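You operate a simulated robot arm through the tools that you are given. There is no shell and no other tool. Be economical: measure what you need, move in short steps, check, and stop when the job is done.

Carry out the task below with a simulated robot arm. There is one attempt and no reset: what you move stays moved.

TASK
Take the white nozzle and leave it on top of the blue block on the top of the blue bench.
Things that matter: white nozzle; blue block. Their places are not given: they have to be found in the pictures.

It is judged by the outcome, as a careful person would: the job done as asked, and still so three seconds after it is handed in. It fails if anything else is knocked over, pushed out of place, dropped, spilled or broken.

THE ROBOT
A 7-joint arm with a two-finger parallel gripper, fixed in place. Base frame: the origin is at the foot of the arm, x ahead of it, y to its left, z up. Lengths are in m, angles in rad, forces in N, time in s.
With the tool pointing down near the work surface it reaches from about 0.24 to 0.62 m from the base axis. Its first joint turns from -1.152 to 1.152 rad. Payload 2.6 kg.
Tool frame: the origin (TCP) lies between the finger pads and is the grasp point; the fingertips stand 0.03 m ahead of it; z points along the fingers, y is the line along which they close. The gripper opens to 0.094 m. The fingers are 0.028 m wide and 0.01 m thick; the gripper's body (0.05 by 0.096 m) begins 0.055 m behind the TCP.
Orientation is that of the tool frame in the base frame, as a unit quaternion [x, y, z, w]. With the fingers straight down and closing along the base's y, the tool's x points along the base's -x, its y along +y and its z along -z.

THE INTERFACE
- The arm moves only by the tool arm_command. Its arguments are lists of equal length, an entry for each row: "travel": the shift along the tool's x, y, z in units of 300 mm (1.0 is 300 mm), a list of three; "spin": the turn about the tool's z in units of 60 degrees (1.0 is 60 degrees). In form: {"travel": [[x, y, z], ...], "spin": [spin, ...]}. A call has 1 to 8 rows; each row is the pose to reach, as a shift and turn from the pose commanded when the call began, along the tool's axes at that moment. "grip" is the opening, from 0 (shut) to 1 (fully open), set as the call begins (left out, the last holds). A call with a number of a shift or a turn outside -1 to 1 is refused whole. A row lasts 0.2 s, in which the tool goes at most 0.05 m and 0.15 rad; a call with a longer step from one row to the next is refused whole, and so is a gripper value outside its range. A pose out of reach is approached as far as the arm can. The call stops where the force on the tool passes 40 N (or 10 N more than at its start, if that is more) or the arm is blocked; 0.2 s more then pass. The fingers move at their own pace (about 0.072 m/s each) and stop on an object; they squeeze with about 27 N. The grip force told is the motor's: it shows also when the fingers shut on nothing. Time passes only in rows, and 0.2 s behind the last, so rows that repeat a pose let the fingers close. It gives the time, the measured TCP pose, the force on the tool (base axes), the opening and the grip force at its end, in the units of the frame above (readings bear some noise), and new pictures: "pictures" is both (left out), scene, wrist or none.
- Cameras (640 x 400 px; columns grow to the right, rows downward): "scene" is fixed at [0.0456, 0.434, 0.5871]; the picture's right is [-0.71, -0.71, 0.00], its down [-0.25, 0.25, -0.94] and it looks along [0.66, -0.66, -0.35] (base axes); focal length 336 px, centre (320, 200). "wrist" rides on the gripper at [-0.037, 0, -0.058] in the tool frame; the picture's right is [0.00, -1.00, 0.00], its down [0.97, 0.00, -0.24] and it looks along [0.24, 0.00, 0.97] (tool axes); focal length 218 px, centre (320, 200).
- pixel_to_xyz(camera, pixels): for up to 12 pixels [column, row] of the newest picture of that camera ("zoom" is the newest enlarged one), the place [x, y, z] in the base frame of the surface seen there, good to about 0.002 m. No time passes.
- zoom(camera, box): a new picture of the part [left, top, right, bottom] of that camera's present view, enlarged. No time passes.
- hand_in(): hands the job in; it is judged then, once.

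Work in short steps. Measure before you move; look again where a grasp or a placing could have gone wrong, and mend it. You have 60 turns and 100 pictures in all, the two below and enlarged ones among them. Open the gripper and draw the arm clear of the work before you hand the job in, unless the task says otherwise; then end with one line.

The tools are called after ">>>" as a command line: name --argument value ..., lists and objects as JSON in quotes. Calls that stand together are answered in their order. arm_command: Moves the arm, as the interface text tells. Its arguments: {"type":"object","properties":{"travel":{"type":"array"},"spin":{"type":"array"},"grip":{"type":"number"},"pictures":{"type":"string","enum":["both","scene","wrist","none"]}},"required":["travel","spin"]} The other tools are called the same way: pixel_to_xyz (camera, pixels) gives the place of the surface under pixels of a picture; zoom (camera, box) takes an enlarged picture of a part of a camera's view; hand_in () hands the job in.

At the start:

```text
time: 0.0
tcp_pos: [0.3613, -0.0148, 0.3894]
orientation: [0.0, 1.0, 0.0, -0.001]
contact_force: [-0.1, -0.2, 0.3]
opening: 0.0939
grip_force: 0.1
```

scene: 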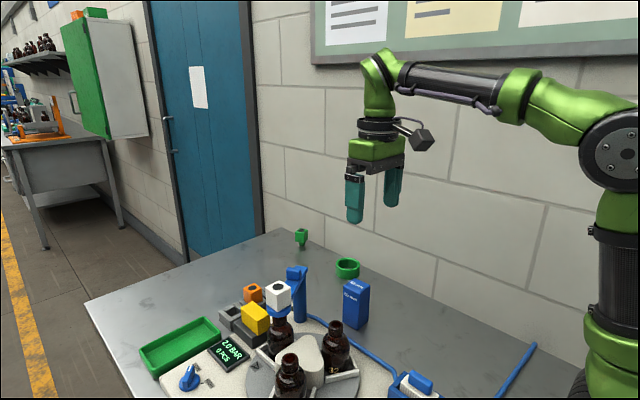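
wrist: 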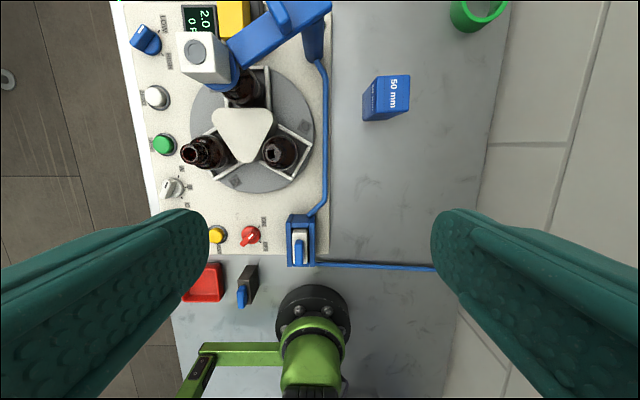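

The white cube at scene (278,293) might be the nozzle, and the blue "50 mm" block is at (356,303). I'll zoom in to identify both.

>>> zoom --camera "scene" --box '[220, 220, 400, 340]'

>>> zoom --camera "wrist" --box '[120, 0, 520, 250]'

>>> zoom --camera "scene" --box '[130, 270, 450, 400]'

```text
3.33 times, centred on (310, 280) of scene
```

zoom: 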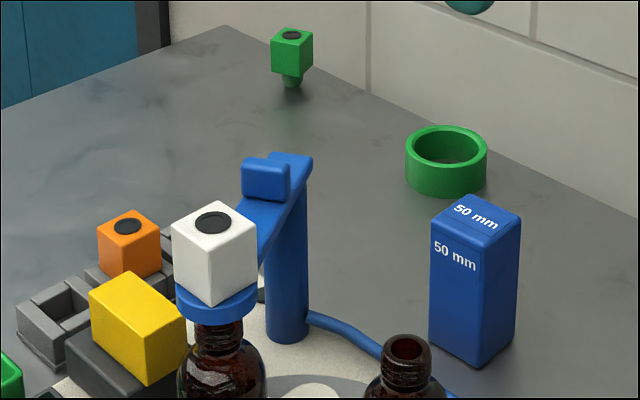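

```text
1.60 times, centred on (320, 125) of wrist
```

zoom: 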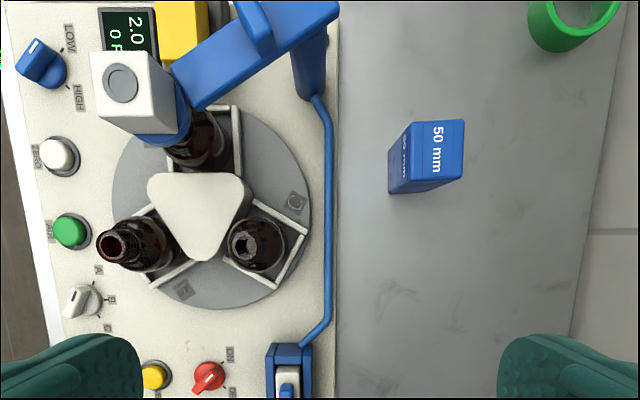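

```text
2.00 times, centred on (290, 335) of scene
```

zoom: 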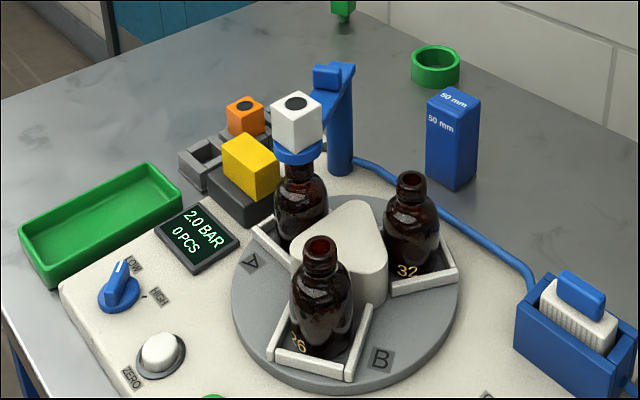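

The white nozzle sits in a blue ring at the end of the stand's arm, and it looks like the green one, a cube on a short stem. I'll measure the nozzle, block and surroundings.

>>> pixel_to_xyz --camera "zoom" --pixels '[[296, 104], [296, 92], [274, 107], [318, 107], [296, 122], [296, 146], [297, 158], [454, 92], [429, 101], [478, 102], [454, 112], [454, 187]]'

>>> zoom --camera "scene" --box '[285, 220, 321, 255]'

>>> zoom --camera "scene" --box '[240, 260, 320, 310]'

```text
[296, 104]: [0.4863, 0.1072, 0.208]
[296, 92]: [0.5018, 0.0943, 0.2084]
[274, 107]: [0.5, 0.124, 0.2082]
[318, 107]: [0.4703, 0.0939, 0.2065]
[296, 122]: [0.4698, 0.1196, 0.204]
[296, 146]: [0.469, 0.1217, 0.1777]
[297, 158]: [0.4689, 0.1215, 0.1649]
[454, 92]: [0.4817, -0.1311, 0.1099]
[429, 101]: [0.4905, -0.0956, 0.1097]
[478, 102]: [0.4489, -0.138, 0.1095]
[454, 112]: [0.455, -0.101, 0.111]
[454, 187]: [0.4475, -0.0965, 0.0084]
```

```text
11.43 times, centred on (303, 238) of scene
```

zoom: 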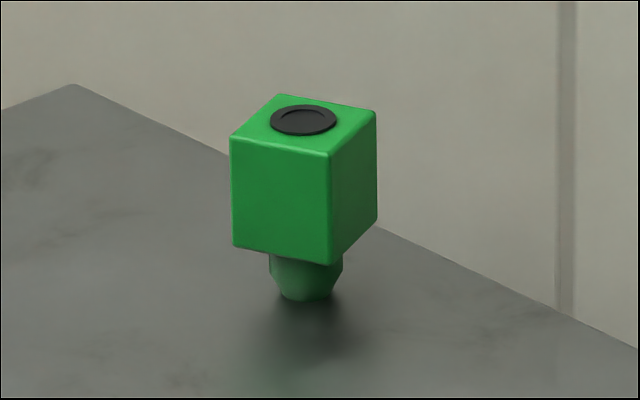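

```text
8.00 times, centred on (280, 285) of scene
```

zoom: 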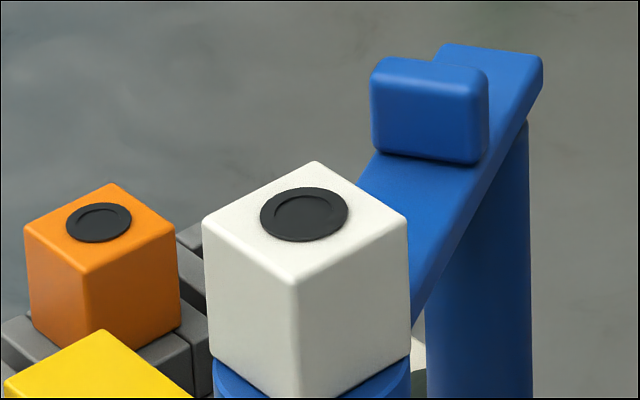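

Next I'll measure the stand's arm, its knob, the ring and the cube's bottom edge to check finger clearance.

>>> pixel_to_xyz --camera "zoom" --pixels '[[304, 214], [298, 390], [235, 385], [385, 375], [400, 330], [375, 190], [430, 240], [430, 80], [430, 140], [378, 70], [485, 80], [535, 60]]'

>>> zoom --camera "wrist" --box '[150, 0, 350, 125]'

```text
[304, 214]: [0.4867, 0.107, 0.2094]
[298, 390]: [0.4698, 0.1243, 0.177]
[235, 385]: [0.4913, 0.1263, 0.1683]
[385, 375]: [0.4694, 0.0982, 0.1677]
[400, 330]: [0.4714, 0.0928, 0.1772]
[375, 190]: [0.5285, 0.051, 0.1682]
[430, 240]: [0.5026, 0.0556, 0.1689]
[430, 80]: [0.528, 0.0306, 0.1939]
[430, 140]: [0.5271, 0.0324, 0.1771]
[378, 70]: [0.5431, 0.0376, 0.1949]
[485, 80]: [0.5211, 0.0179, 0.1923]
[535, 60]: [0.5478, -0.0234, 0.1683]
```

```text
3.20 times, centred on (250, 62) of wrist
```

zoom: 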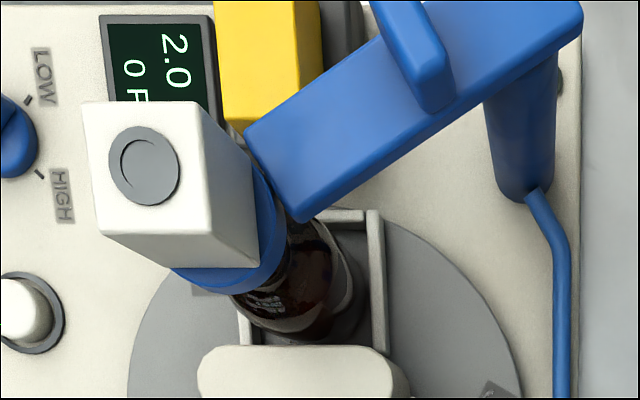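

Everything around the nozzle (arm and ring) tops out at about z=0.168, and the cube spans z≈0.168–0.208, centred at (0.486, 0.108) and axis-aligned. I'll move above it first.

>>> arm_command --travel '[[-0.083, 0.082, 0.073], [-0.166, 0.164, 0.146], [-0.249, 0.246, 0.219], [-0.332, 0.328, 0.292], [-0.4157, 0.409, 0.365], [-0.4157, 0.409, 0.365]]' --spin '[0, 0, 0, 0, 0, 0]' --grip 0.8

```text
time: 1.4
tcp_pos: [0.4883, 0.1056, 0.2804]
orientation: [0.0, 1.0, 0.0, -0.001]
contact_force: [0.3, -0.6, 0.3]
opening: 0.0752
grip_force: 0.1
```

scene: 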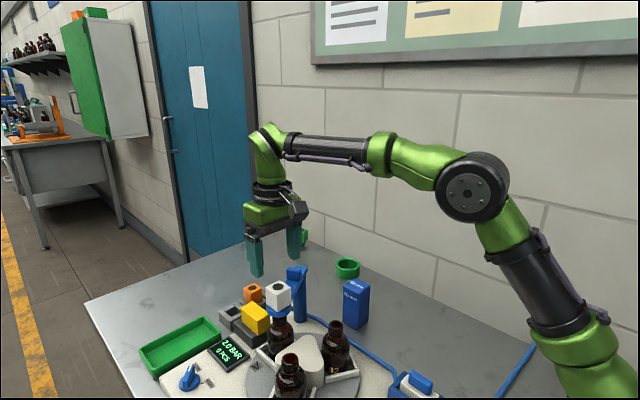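
wrist: 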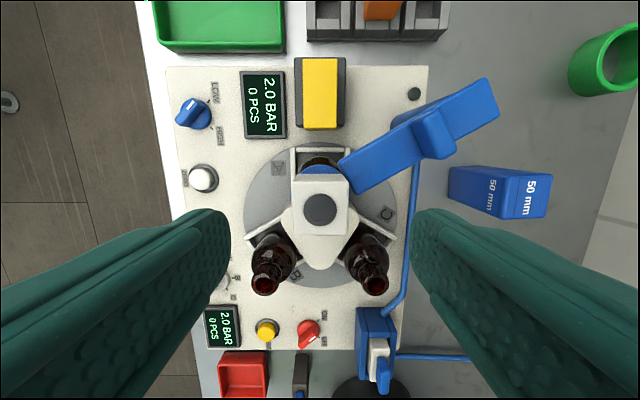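

The gripper is above the nozzle. I'll check the nozzle's centre and the block's top corners from the wrist view.

>>> pixel_to_xyz --camera "wrist" --pixels '[[320, 208], [294, 182], [348, 182], [294, 233], [346, 233], [505, 169], [551, 176], [499, 217], [545, 218], [524, 195], [449, 167], [450, 201]]'

>>> zoom --camera "wrist" --box '[430, 140, 580, 234]'

```text
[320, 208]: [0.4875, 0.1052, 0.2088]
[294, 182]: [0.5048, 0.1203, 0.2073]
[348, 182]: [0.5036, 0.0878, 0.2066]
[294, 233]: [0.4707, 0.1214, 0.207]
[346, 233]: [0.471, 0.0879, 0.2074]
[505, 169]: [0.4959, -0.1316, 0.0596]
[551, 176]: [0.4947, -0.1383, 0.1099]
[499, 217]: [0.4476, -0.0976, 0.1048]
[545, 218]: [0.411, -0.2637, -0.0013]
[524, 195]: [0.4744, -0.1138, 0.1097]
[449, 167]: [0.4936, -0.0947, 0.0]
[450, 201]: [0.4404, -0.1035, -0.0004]
```

```text
4.26 times, centred on (505, 187) of wrist
```

zoom: 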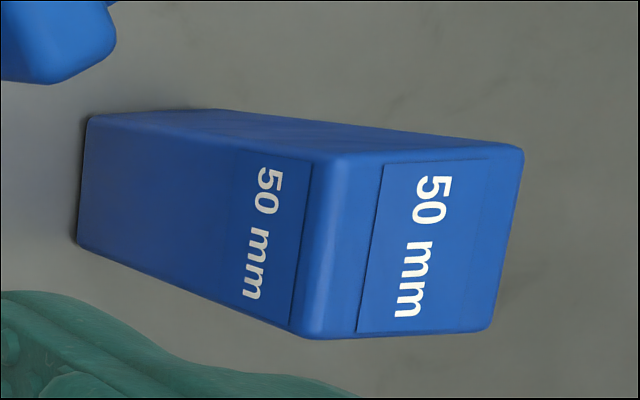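

The TCP is aligned with the nozzle at (0.4875, 0.1052). I'll measure the block's top and descend to z≈0.204.

>>> pixel_to_xyz --camera "zoom" --pixels '[[350, 162], [512, 155], [482, 322], [322, 328], [416, 242], [345, 155], [515, 150], [312, 332]]'

>>> arm_command --travel '[[0, 0, 0.085], [0, 0, 0.17], [0, 0, 0.255], [0, 0, 0.255]]' --spin '[0, 0, 0, 0]'

```text
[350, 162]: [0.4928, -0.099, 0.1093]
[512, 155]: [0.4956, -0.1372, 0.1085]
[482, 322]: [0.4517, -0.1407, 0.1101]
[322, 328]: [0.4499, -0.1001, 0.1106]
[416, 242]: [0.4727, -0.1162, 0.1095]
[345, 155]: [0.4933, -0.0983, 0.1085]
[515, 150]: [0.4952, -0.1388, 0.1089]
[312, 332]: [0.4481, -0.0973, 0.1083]
```

```text
time: 2.4
tcp_pos: [0.4877, 0.1051, 0.2033]
orientation: [0.0, 1.0, -0.001, 0.001]
contact_force: [0.6, 0.0, 0.3]
opening: 0.0751
grip_force: 0.1
```

scene: 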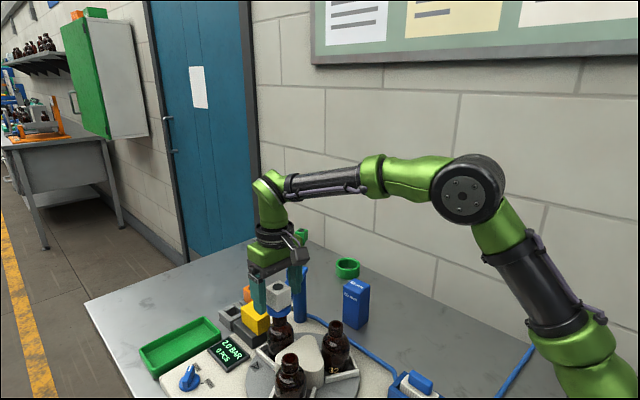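
wrist: 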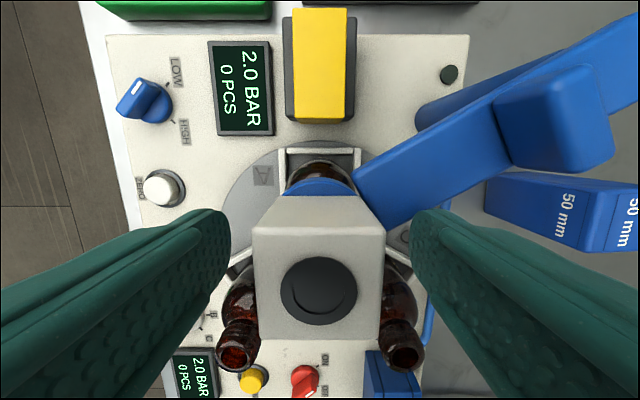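

The fingers straddle the cube with clear space on both sides. I'll close the gripper.

>>> arm_command --travel '[[0, 0, 0], [0, 0, 0], [0, 0, 0], [0, 0, 0]]' --spin '[0, 0, 0, 0]' --grip 0 --pictures "wrist"

```text
time: 3.4
tcp_pos: [0.4865, 0.1053, 0.2025]
orientation: [0.001, 1.0, 0.001, -0.001]
contact_force: [0.8, -0.4, -0.5]
opening: 0.0393
grip_force: 26.7
```

wrist: 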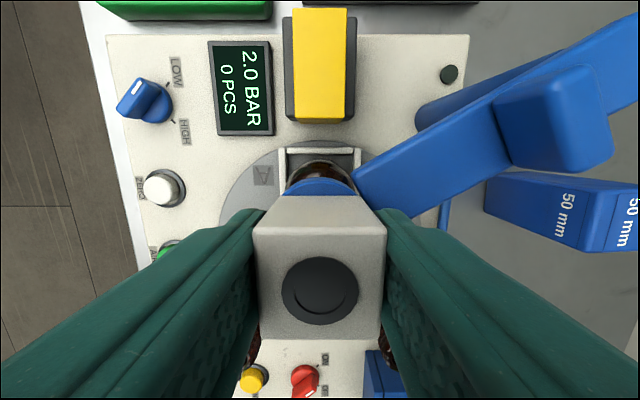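

The nozzle is gripped with the opening at 0.039. I'll lift it straight up.

>>> arm_command --travel '[[0, 0, -0.05], [0, 0, -0.1], [0, 0, -0.18], [0, 0, -0.27], [0, 0, -0.36], [0, 0, -0.36]]' --spin '[0, 0, 0, 0, 0, 0]'

>>> zoom --camera "scene" --box '[220, 210, 340, 285]'

```text
time: 4.8
tcp_pos: [0.4877, 0.1077, 0.3113]
orientation: [0.001, 1.0, 0.001, 0.0]
contact_force: [0.1, -0.1, -0.3]
opening: 0.0394
grip_force: 27.1
```

scene: 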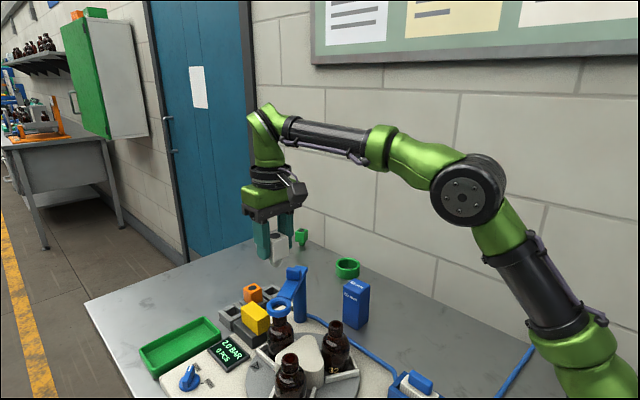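
wrist: 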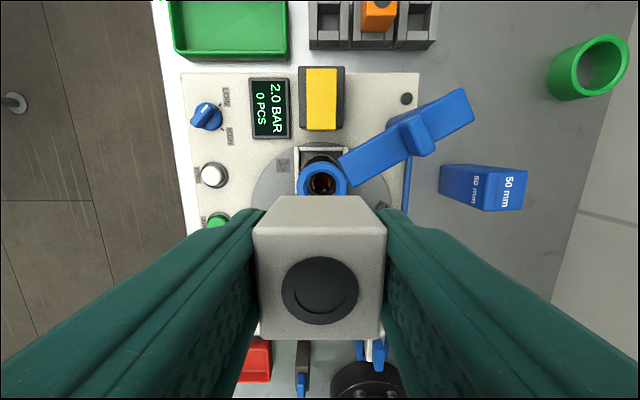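

```text
5.33 times, centred on (280, 248) of scene
```

zoom: 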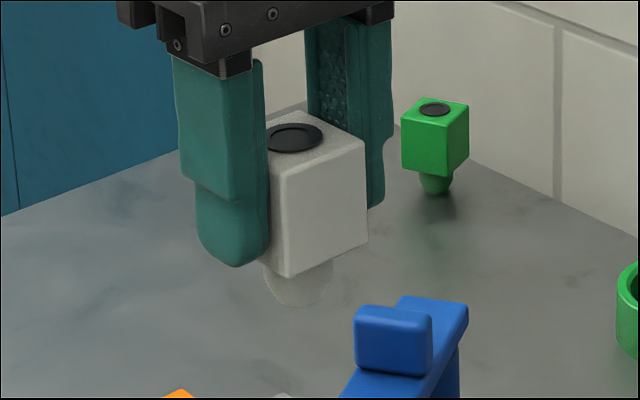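

The nozzle is held level, with its stem sticking out below. I'll measure the stem's tip and look closely at its shape.

>>> pixel_to_xyz --camera "zoom" --pixels '[[297, 300], [297, 295], [297, 285], [288, 272], [280, 290], [320, 290], [435, 191], [435, 187], [435, 182], [434, 196]]'

>>> zoom --camera "scene" --box '[260, 240, 300, 270]'

```text
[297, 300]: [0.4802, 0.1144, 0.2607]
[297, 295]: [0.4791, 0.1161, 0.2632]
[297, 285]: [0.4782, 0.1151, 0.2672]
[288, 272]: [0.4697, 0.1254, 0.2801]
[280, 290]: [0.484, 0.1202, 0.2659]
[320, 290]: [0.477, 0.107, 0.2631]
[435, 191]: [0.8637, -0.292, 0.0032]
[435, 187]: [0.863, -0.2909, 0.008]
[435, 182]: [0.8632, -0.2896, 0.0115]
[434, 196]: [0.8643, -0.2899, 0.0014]
```

```text
13.33 times, centred on (280, 255) of scene
```

zoom: 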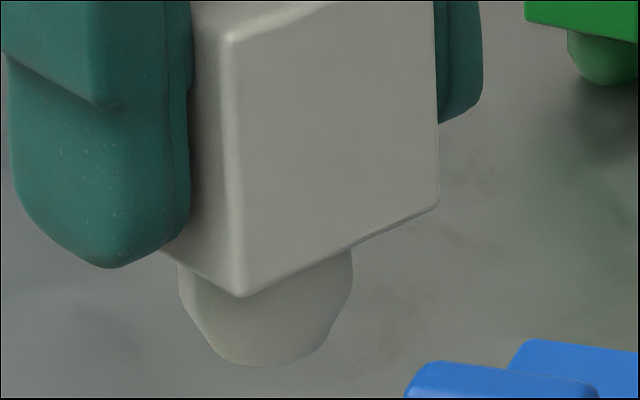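

The stem is tapered with a flat tip about 0.052 m below the TCP. The block's top centre is about (0.472, -0.119) at z≈0.1095. I'll carry the nozzle across at the present height, clear of the knob.

>>> arm_command --travel '[[0.007, -0.1, 0], [0.016, -0.22, 0], [0.025, -0.35, 0], [0.034, -0.48, 0], [0.043, -0.61, 0], [0.05, -0.71, 0], [0.052, -0.7557, 0], [0.052, -0.7557, 0]]' --spin '[0, 0, 0, 0, 0, 0, 0, 0]'

>>> zoom --camera "scene" --box '[310, 200, 430, 335]'

```text
time: 6.6
tcp_pos: [0.47, -0.1217, 0.3123]
orientation: [0.0, 1.0, 0.0, 0.0]
contact_force: [-0.6, 0.1, 0.1]
opening: 0.0395
grip_force: 26.8
```

scene: 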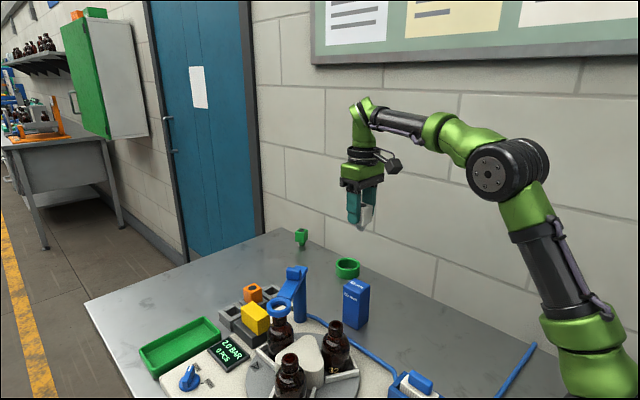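
wrist: 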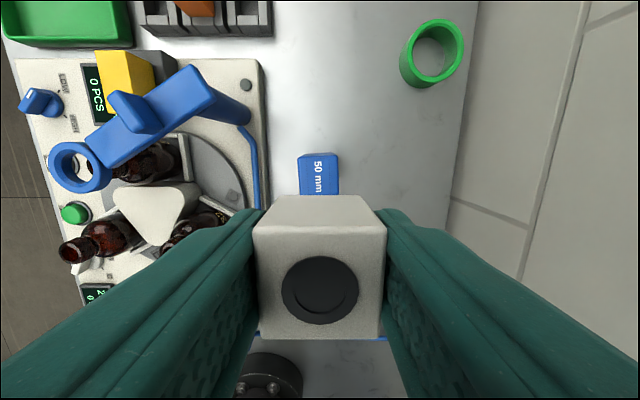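

```text
2.96 times, centred on (370, 268) of scene
```

zoom: 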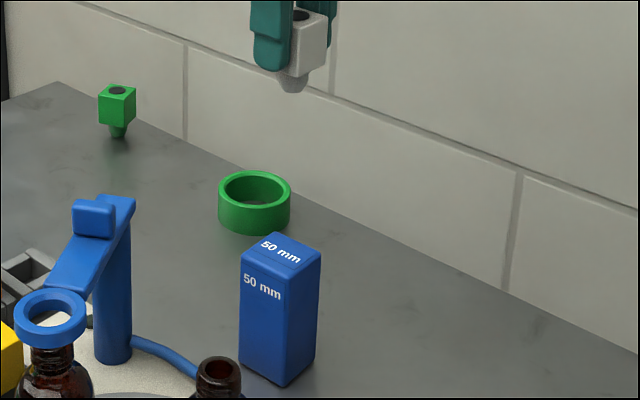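

In the wrist view the block (columns 298–338) is centred under the tool. I'll re-measure its top edges.

>>> pixel_to_xyz --camera "wrist" --pixels '[[301, 159], [335, 158], [301, 188], [337, 190], [319, 170], [310, 158], [328, 156]]'

>>> zoom --camera "scene" --box '[335, 270, 380, 335]'

```text
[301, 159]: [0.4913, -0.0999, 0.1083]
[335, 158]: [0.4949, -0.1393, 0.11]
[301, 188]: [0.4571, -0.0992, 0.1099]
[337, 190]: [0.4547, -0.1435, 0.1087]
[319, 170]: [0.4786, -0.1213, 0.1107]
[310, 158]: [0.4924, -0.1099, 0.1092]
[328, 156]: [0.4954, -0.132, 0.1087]
```

```text
6.15 times, centred on (358, 302) of scene
```

zoom: 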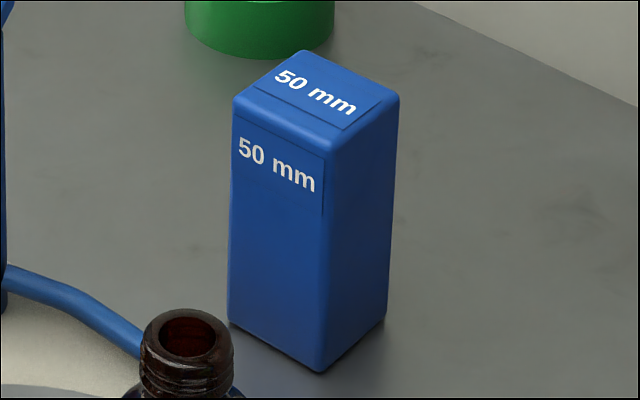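

The block's centre is about (0.473, -0.120). I'll descend to just above contact, TCP z≈0.174.

>>> arm_command --travel '[[-0.006, 0.003, 0.12], [-0.006, 0.003, 0.24], [-0.006, 0.003, 0.36], [-0.006, 0.003, 0.42], [-0.006, 0.003, 0.457], [-0.006, 0.003, 0.457]]' --spin '[0, 0, 0, 0, 0, 0]'

>>> zoom --camera "scene" --box '[320, 240, 400, 300]'

```text
time: 8.0
tcp_pos: [0.4739, -0.119, 0.1737]
orientation: [0.001, 1.0, 0.001, 0.0]
contact_force: [1.1, 0.2, -0.9]
opening: 0.0393
grip_force: 27.2
```

scene: 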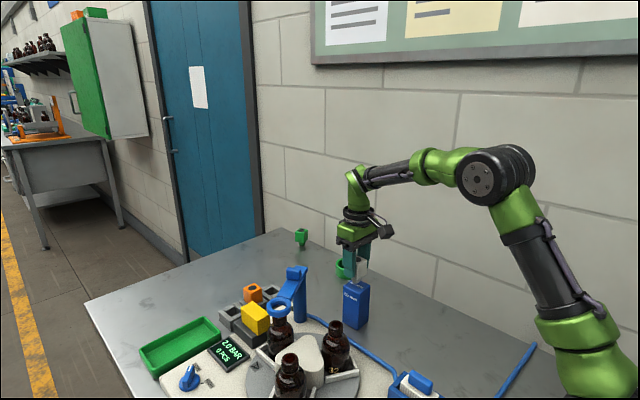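
wrist: 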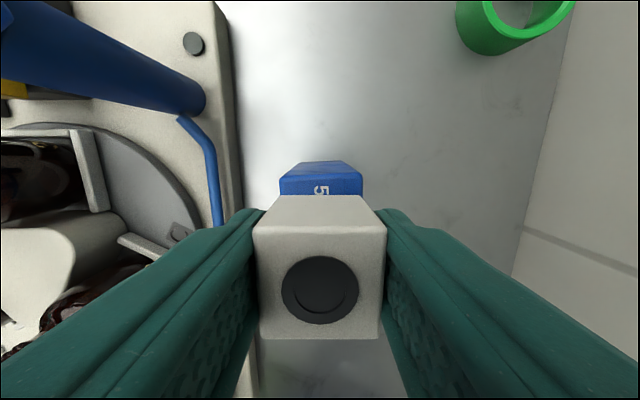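

```text
6.67 times, centred on (360, 270) of scene
```

zoom: 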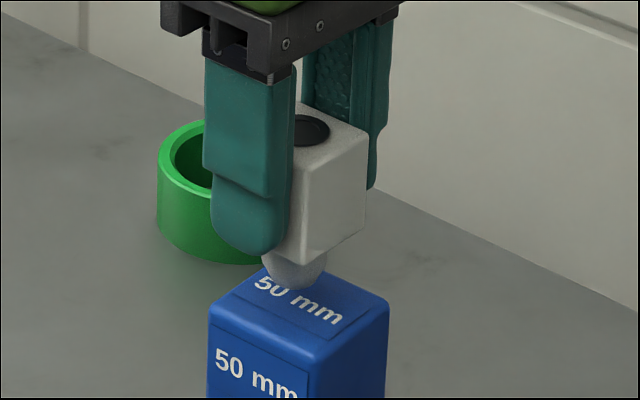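

The stem tip at zoom (297,289) is about 6 mm above the block, whose top centre is near (298,310). I'll lower it in small steps.

>>> arm_command --travel '[[0, 0, 0.008], [0, 0, 0.014], [0, 0, 0.017], [0, 0, 0.017]]' --spin '[0, 0, 0, 0]' --pictures "none"

>>> zoom --camera "scene" --box '[340, 260, 380, 290]'

```text
time: 9.0
tcp_pos: [0.4714, -0.1193, 0.17]
orientation: [0.0, 1.0, -0.001, 0.0]
contact_force: [-0.4, -0.5, -0.2]
opening: 0.0394
grip_force: 27.3
```

```text
13.33 times, centred on (360, 275) of scene
```

zoom: 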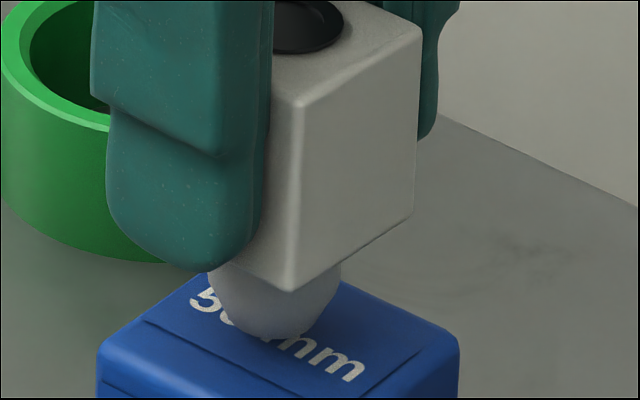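

Only 1–3 mm remains. I'll step down in 1 mm rows, reading the force.

>>> arm_command --travel '[[0, 0, 0.003], [0, 0, 0.006], [0, 0, 0.006]]' --spin '[0, 0, 0]' --pictures "none"

>>> arm_command --travel '[[0, 0, 0.003], [0, 0, 0.005], [0, 0, 0.005]]' --spin '[0, 0, 0]' --pictures "none"

>>> zoom --camera "scene" --box '[340, 260, 380, 290]'

```text
time: 9.8
tcp_pos: [0.4726, -0.1184, 0.1678]
orientation: [0.001, 1.0, 0.001, 0.0]
contact_force: [0.2, 0.0, -0.4]
opening: 0.0394
grip_force: 26.7
```

```text
time: 10.6
tcp_pos: [0.4714, -0.119, 0.1663]
orientation: [0.0, 1.0, 0.0, -0.001]
contact_force: [0.3, -0.7, 0.2]
opening: 0.0396
grip_force: 27.5
```

```text
13.33 times, centred on (360, 275) of scene
```

zoom: 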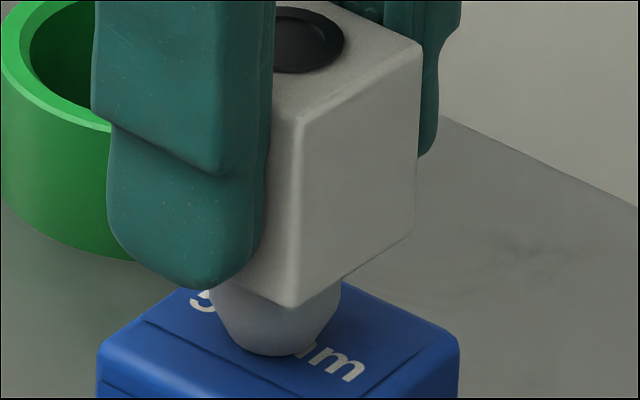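

No contact yet; the tip's bottom edge is at zoom row 356. I'll continue in small steps.

>>> arm_command --travel '[[0, 0, 0.003], [0, 0, 0.006], [0, 0, 0.006]]' --spin '[0, 0, 0]' --pictures "none"

>>> arm_command --travel '[[0, 0, 0.002], [0, 0, 0.004], [0, 0, 0.004]]' --spin '[0, 0, 0]' --pictures "none"

>>> zoom --camera "scene" --box '[340, 260, 380, 290]'

```text
time: 11.4
tcp_pos: [0.4708, -0.1177, 0.1649]
orientation: [-0.001, 1.0, 0.001, -0.001]
contact_force: [-0.6, -0.7, 0.2]
opening: 0.0398
grip_force: 27.2
```

```text
time: 12.2
tcp_pos: [0.472, -0.117, 0.1642]
orientation: [-0.001, 1.0, 0.0, 0.001]
contact_force: [-3.7, 0.9, 11.4]
opening: 0.0394
grip_force: 27.2
```

```text
13.33 times, centred on (360, 275) of scene
```

zoom: 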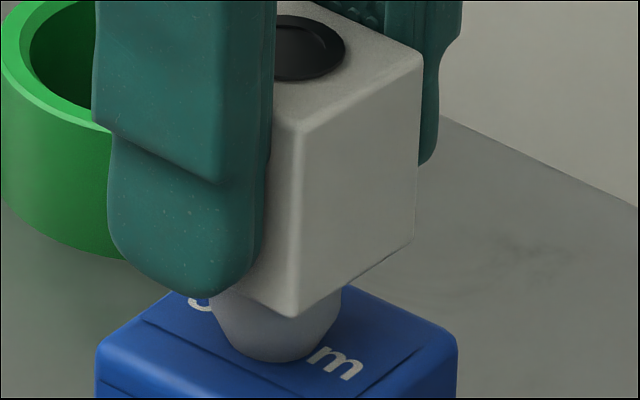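

There is contact, with +11 N in z. I'll ease off 0.6 mm to relieve it and check the force before releasing.

>>> arm_command --travel '[[0, 0, -0.002], [0, 0, -0.002]]' --spin '[0, 0]' --pictures "none"

```text
time: 12.8
tcp_pos: [0.4726, -0.1181, 0.1637]
orientation: [0.001, 1.0, -0.002, 0.002]
contact_force: [-3.2, -0.4, 12.7]
opening: 0.0396
grip_force: 27.0
```

Still about 12 N, so I'll ease off another 0.6 mm.

>>> arm_command --travel '[[0, 0, -0.002], [0, 0, -0.002]]' --spin '[0, 0]' --pictures "none"

```text
time: 13.4
tcp_pos: [0.4715, -0.1183, 0.1641]
orientation: [0.0, 1.0, -0.001, -0.001]
contact_force: [-0.3, -0.7, 0.7]
opening: 0.0396
grip_force: 27.1
```

The force is nearly zero, so the nozzle is just touching. I'll open the gripper partway, with the tool held still.

>>> arm_command --travel '[[0, 0, 0], [0, 0, 0], [0, 0, 0], [0, 0, 0]]' --spin '[0, 0, 0, 0]' --grip 0.7

>>> zoom --camera "scene" --box '[330, 240, 390, 300]'

```text
time: 14.4
tcp_pos: [0.4725, -0.1177, 0.1652]
orientation: [0.0, 1.0, 0.0, 0.0]
contact_force: [0.0, -0.7, -0.7]
opening: 0.0656
grip_force: 0.1
```

scene: 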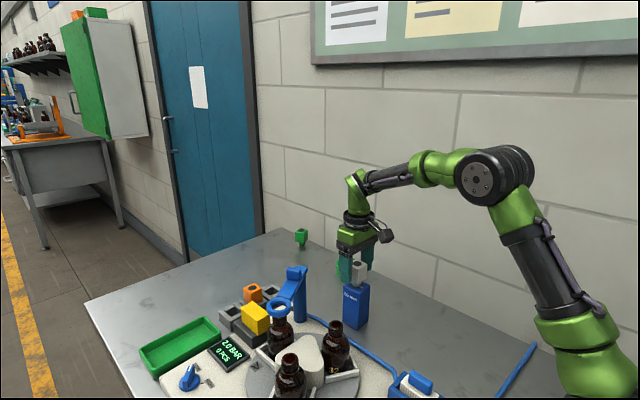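
wrist: 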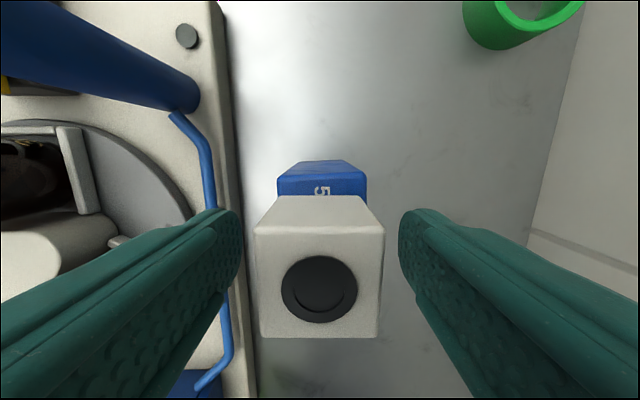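

```text
6.67 times, centred on (360, 270) of scene
```

zoom: 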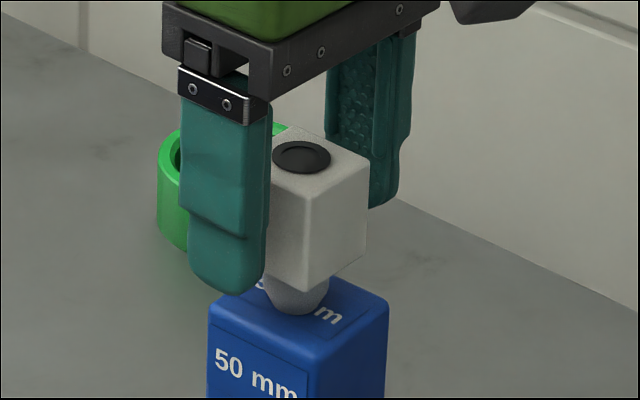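

The nozzle stands upright on the block and both fingers are clear. I'll retreat straight up.

>>> arm_command --travel '[[0, 0, -0.05], [0, 0, -0.13], [0, 0, -0.25], [0, 0, -0.37], [0, 0, -0.49], [0, 0, -0.49]]' --spin '[0, 0, 0, 0, 0, 0]'

>>> zoom --camera "scene" --box '[220, 220, 400, 340]'

```text
time: 15.8
tcp_pos: [0.4726, -0.1177, 0.3139]
orientation: [0.0, 1.0, 0.0, 0.0]
contact_force: [0.2, -1.0, -0.3]
opening: 0.0659
grip_force: 0.1
```

scene: 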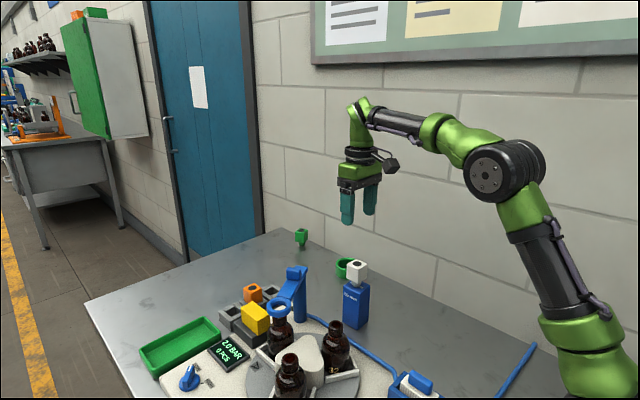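
wrist: 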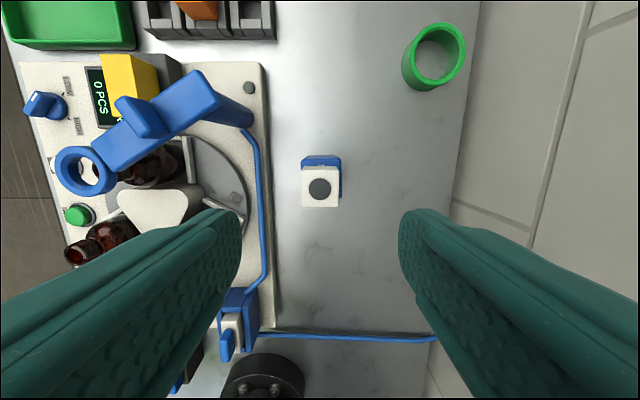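

```text
3.33 times, centred on (310, 280) of scene
```

zoom: 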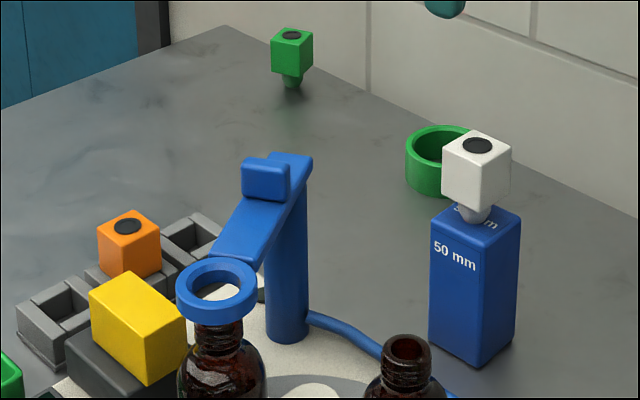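

The nozzle stands steady on the block, nothing else has moved, and the gripper is open and clear. I'll hand it in.

>>> hand_in

```text
The job is handed in.
```

The white nozzle is standing upright on top of the blue "50 mm" block, the gripper is open and clear, and nothing else looked disturbed in the last pictures before I handed it in.
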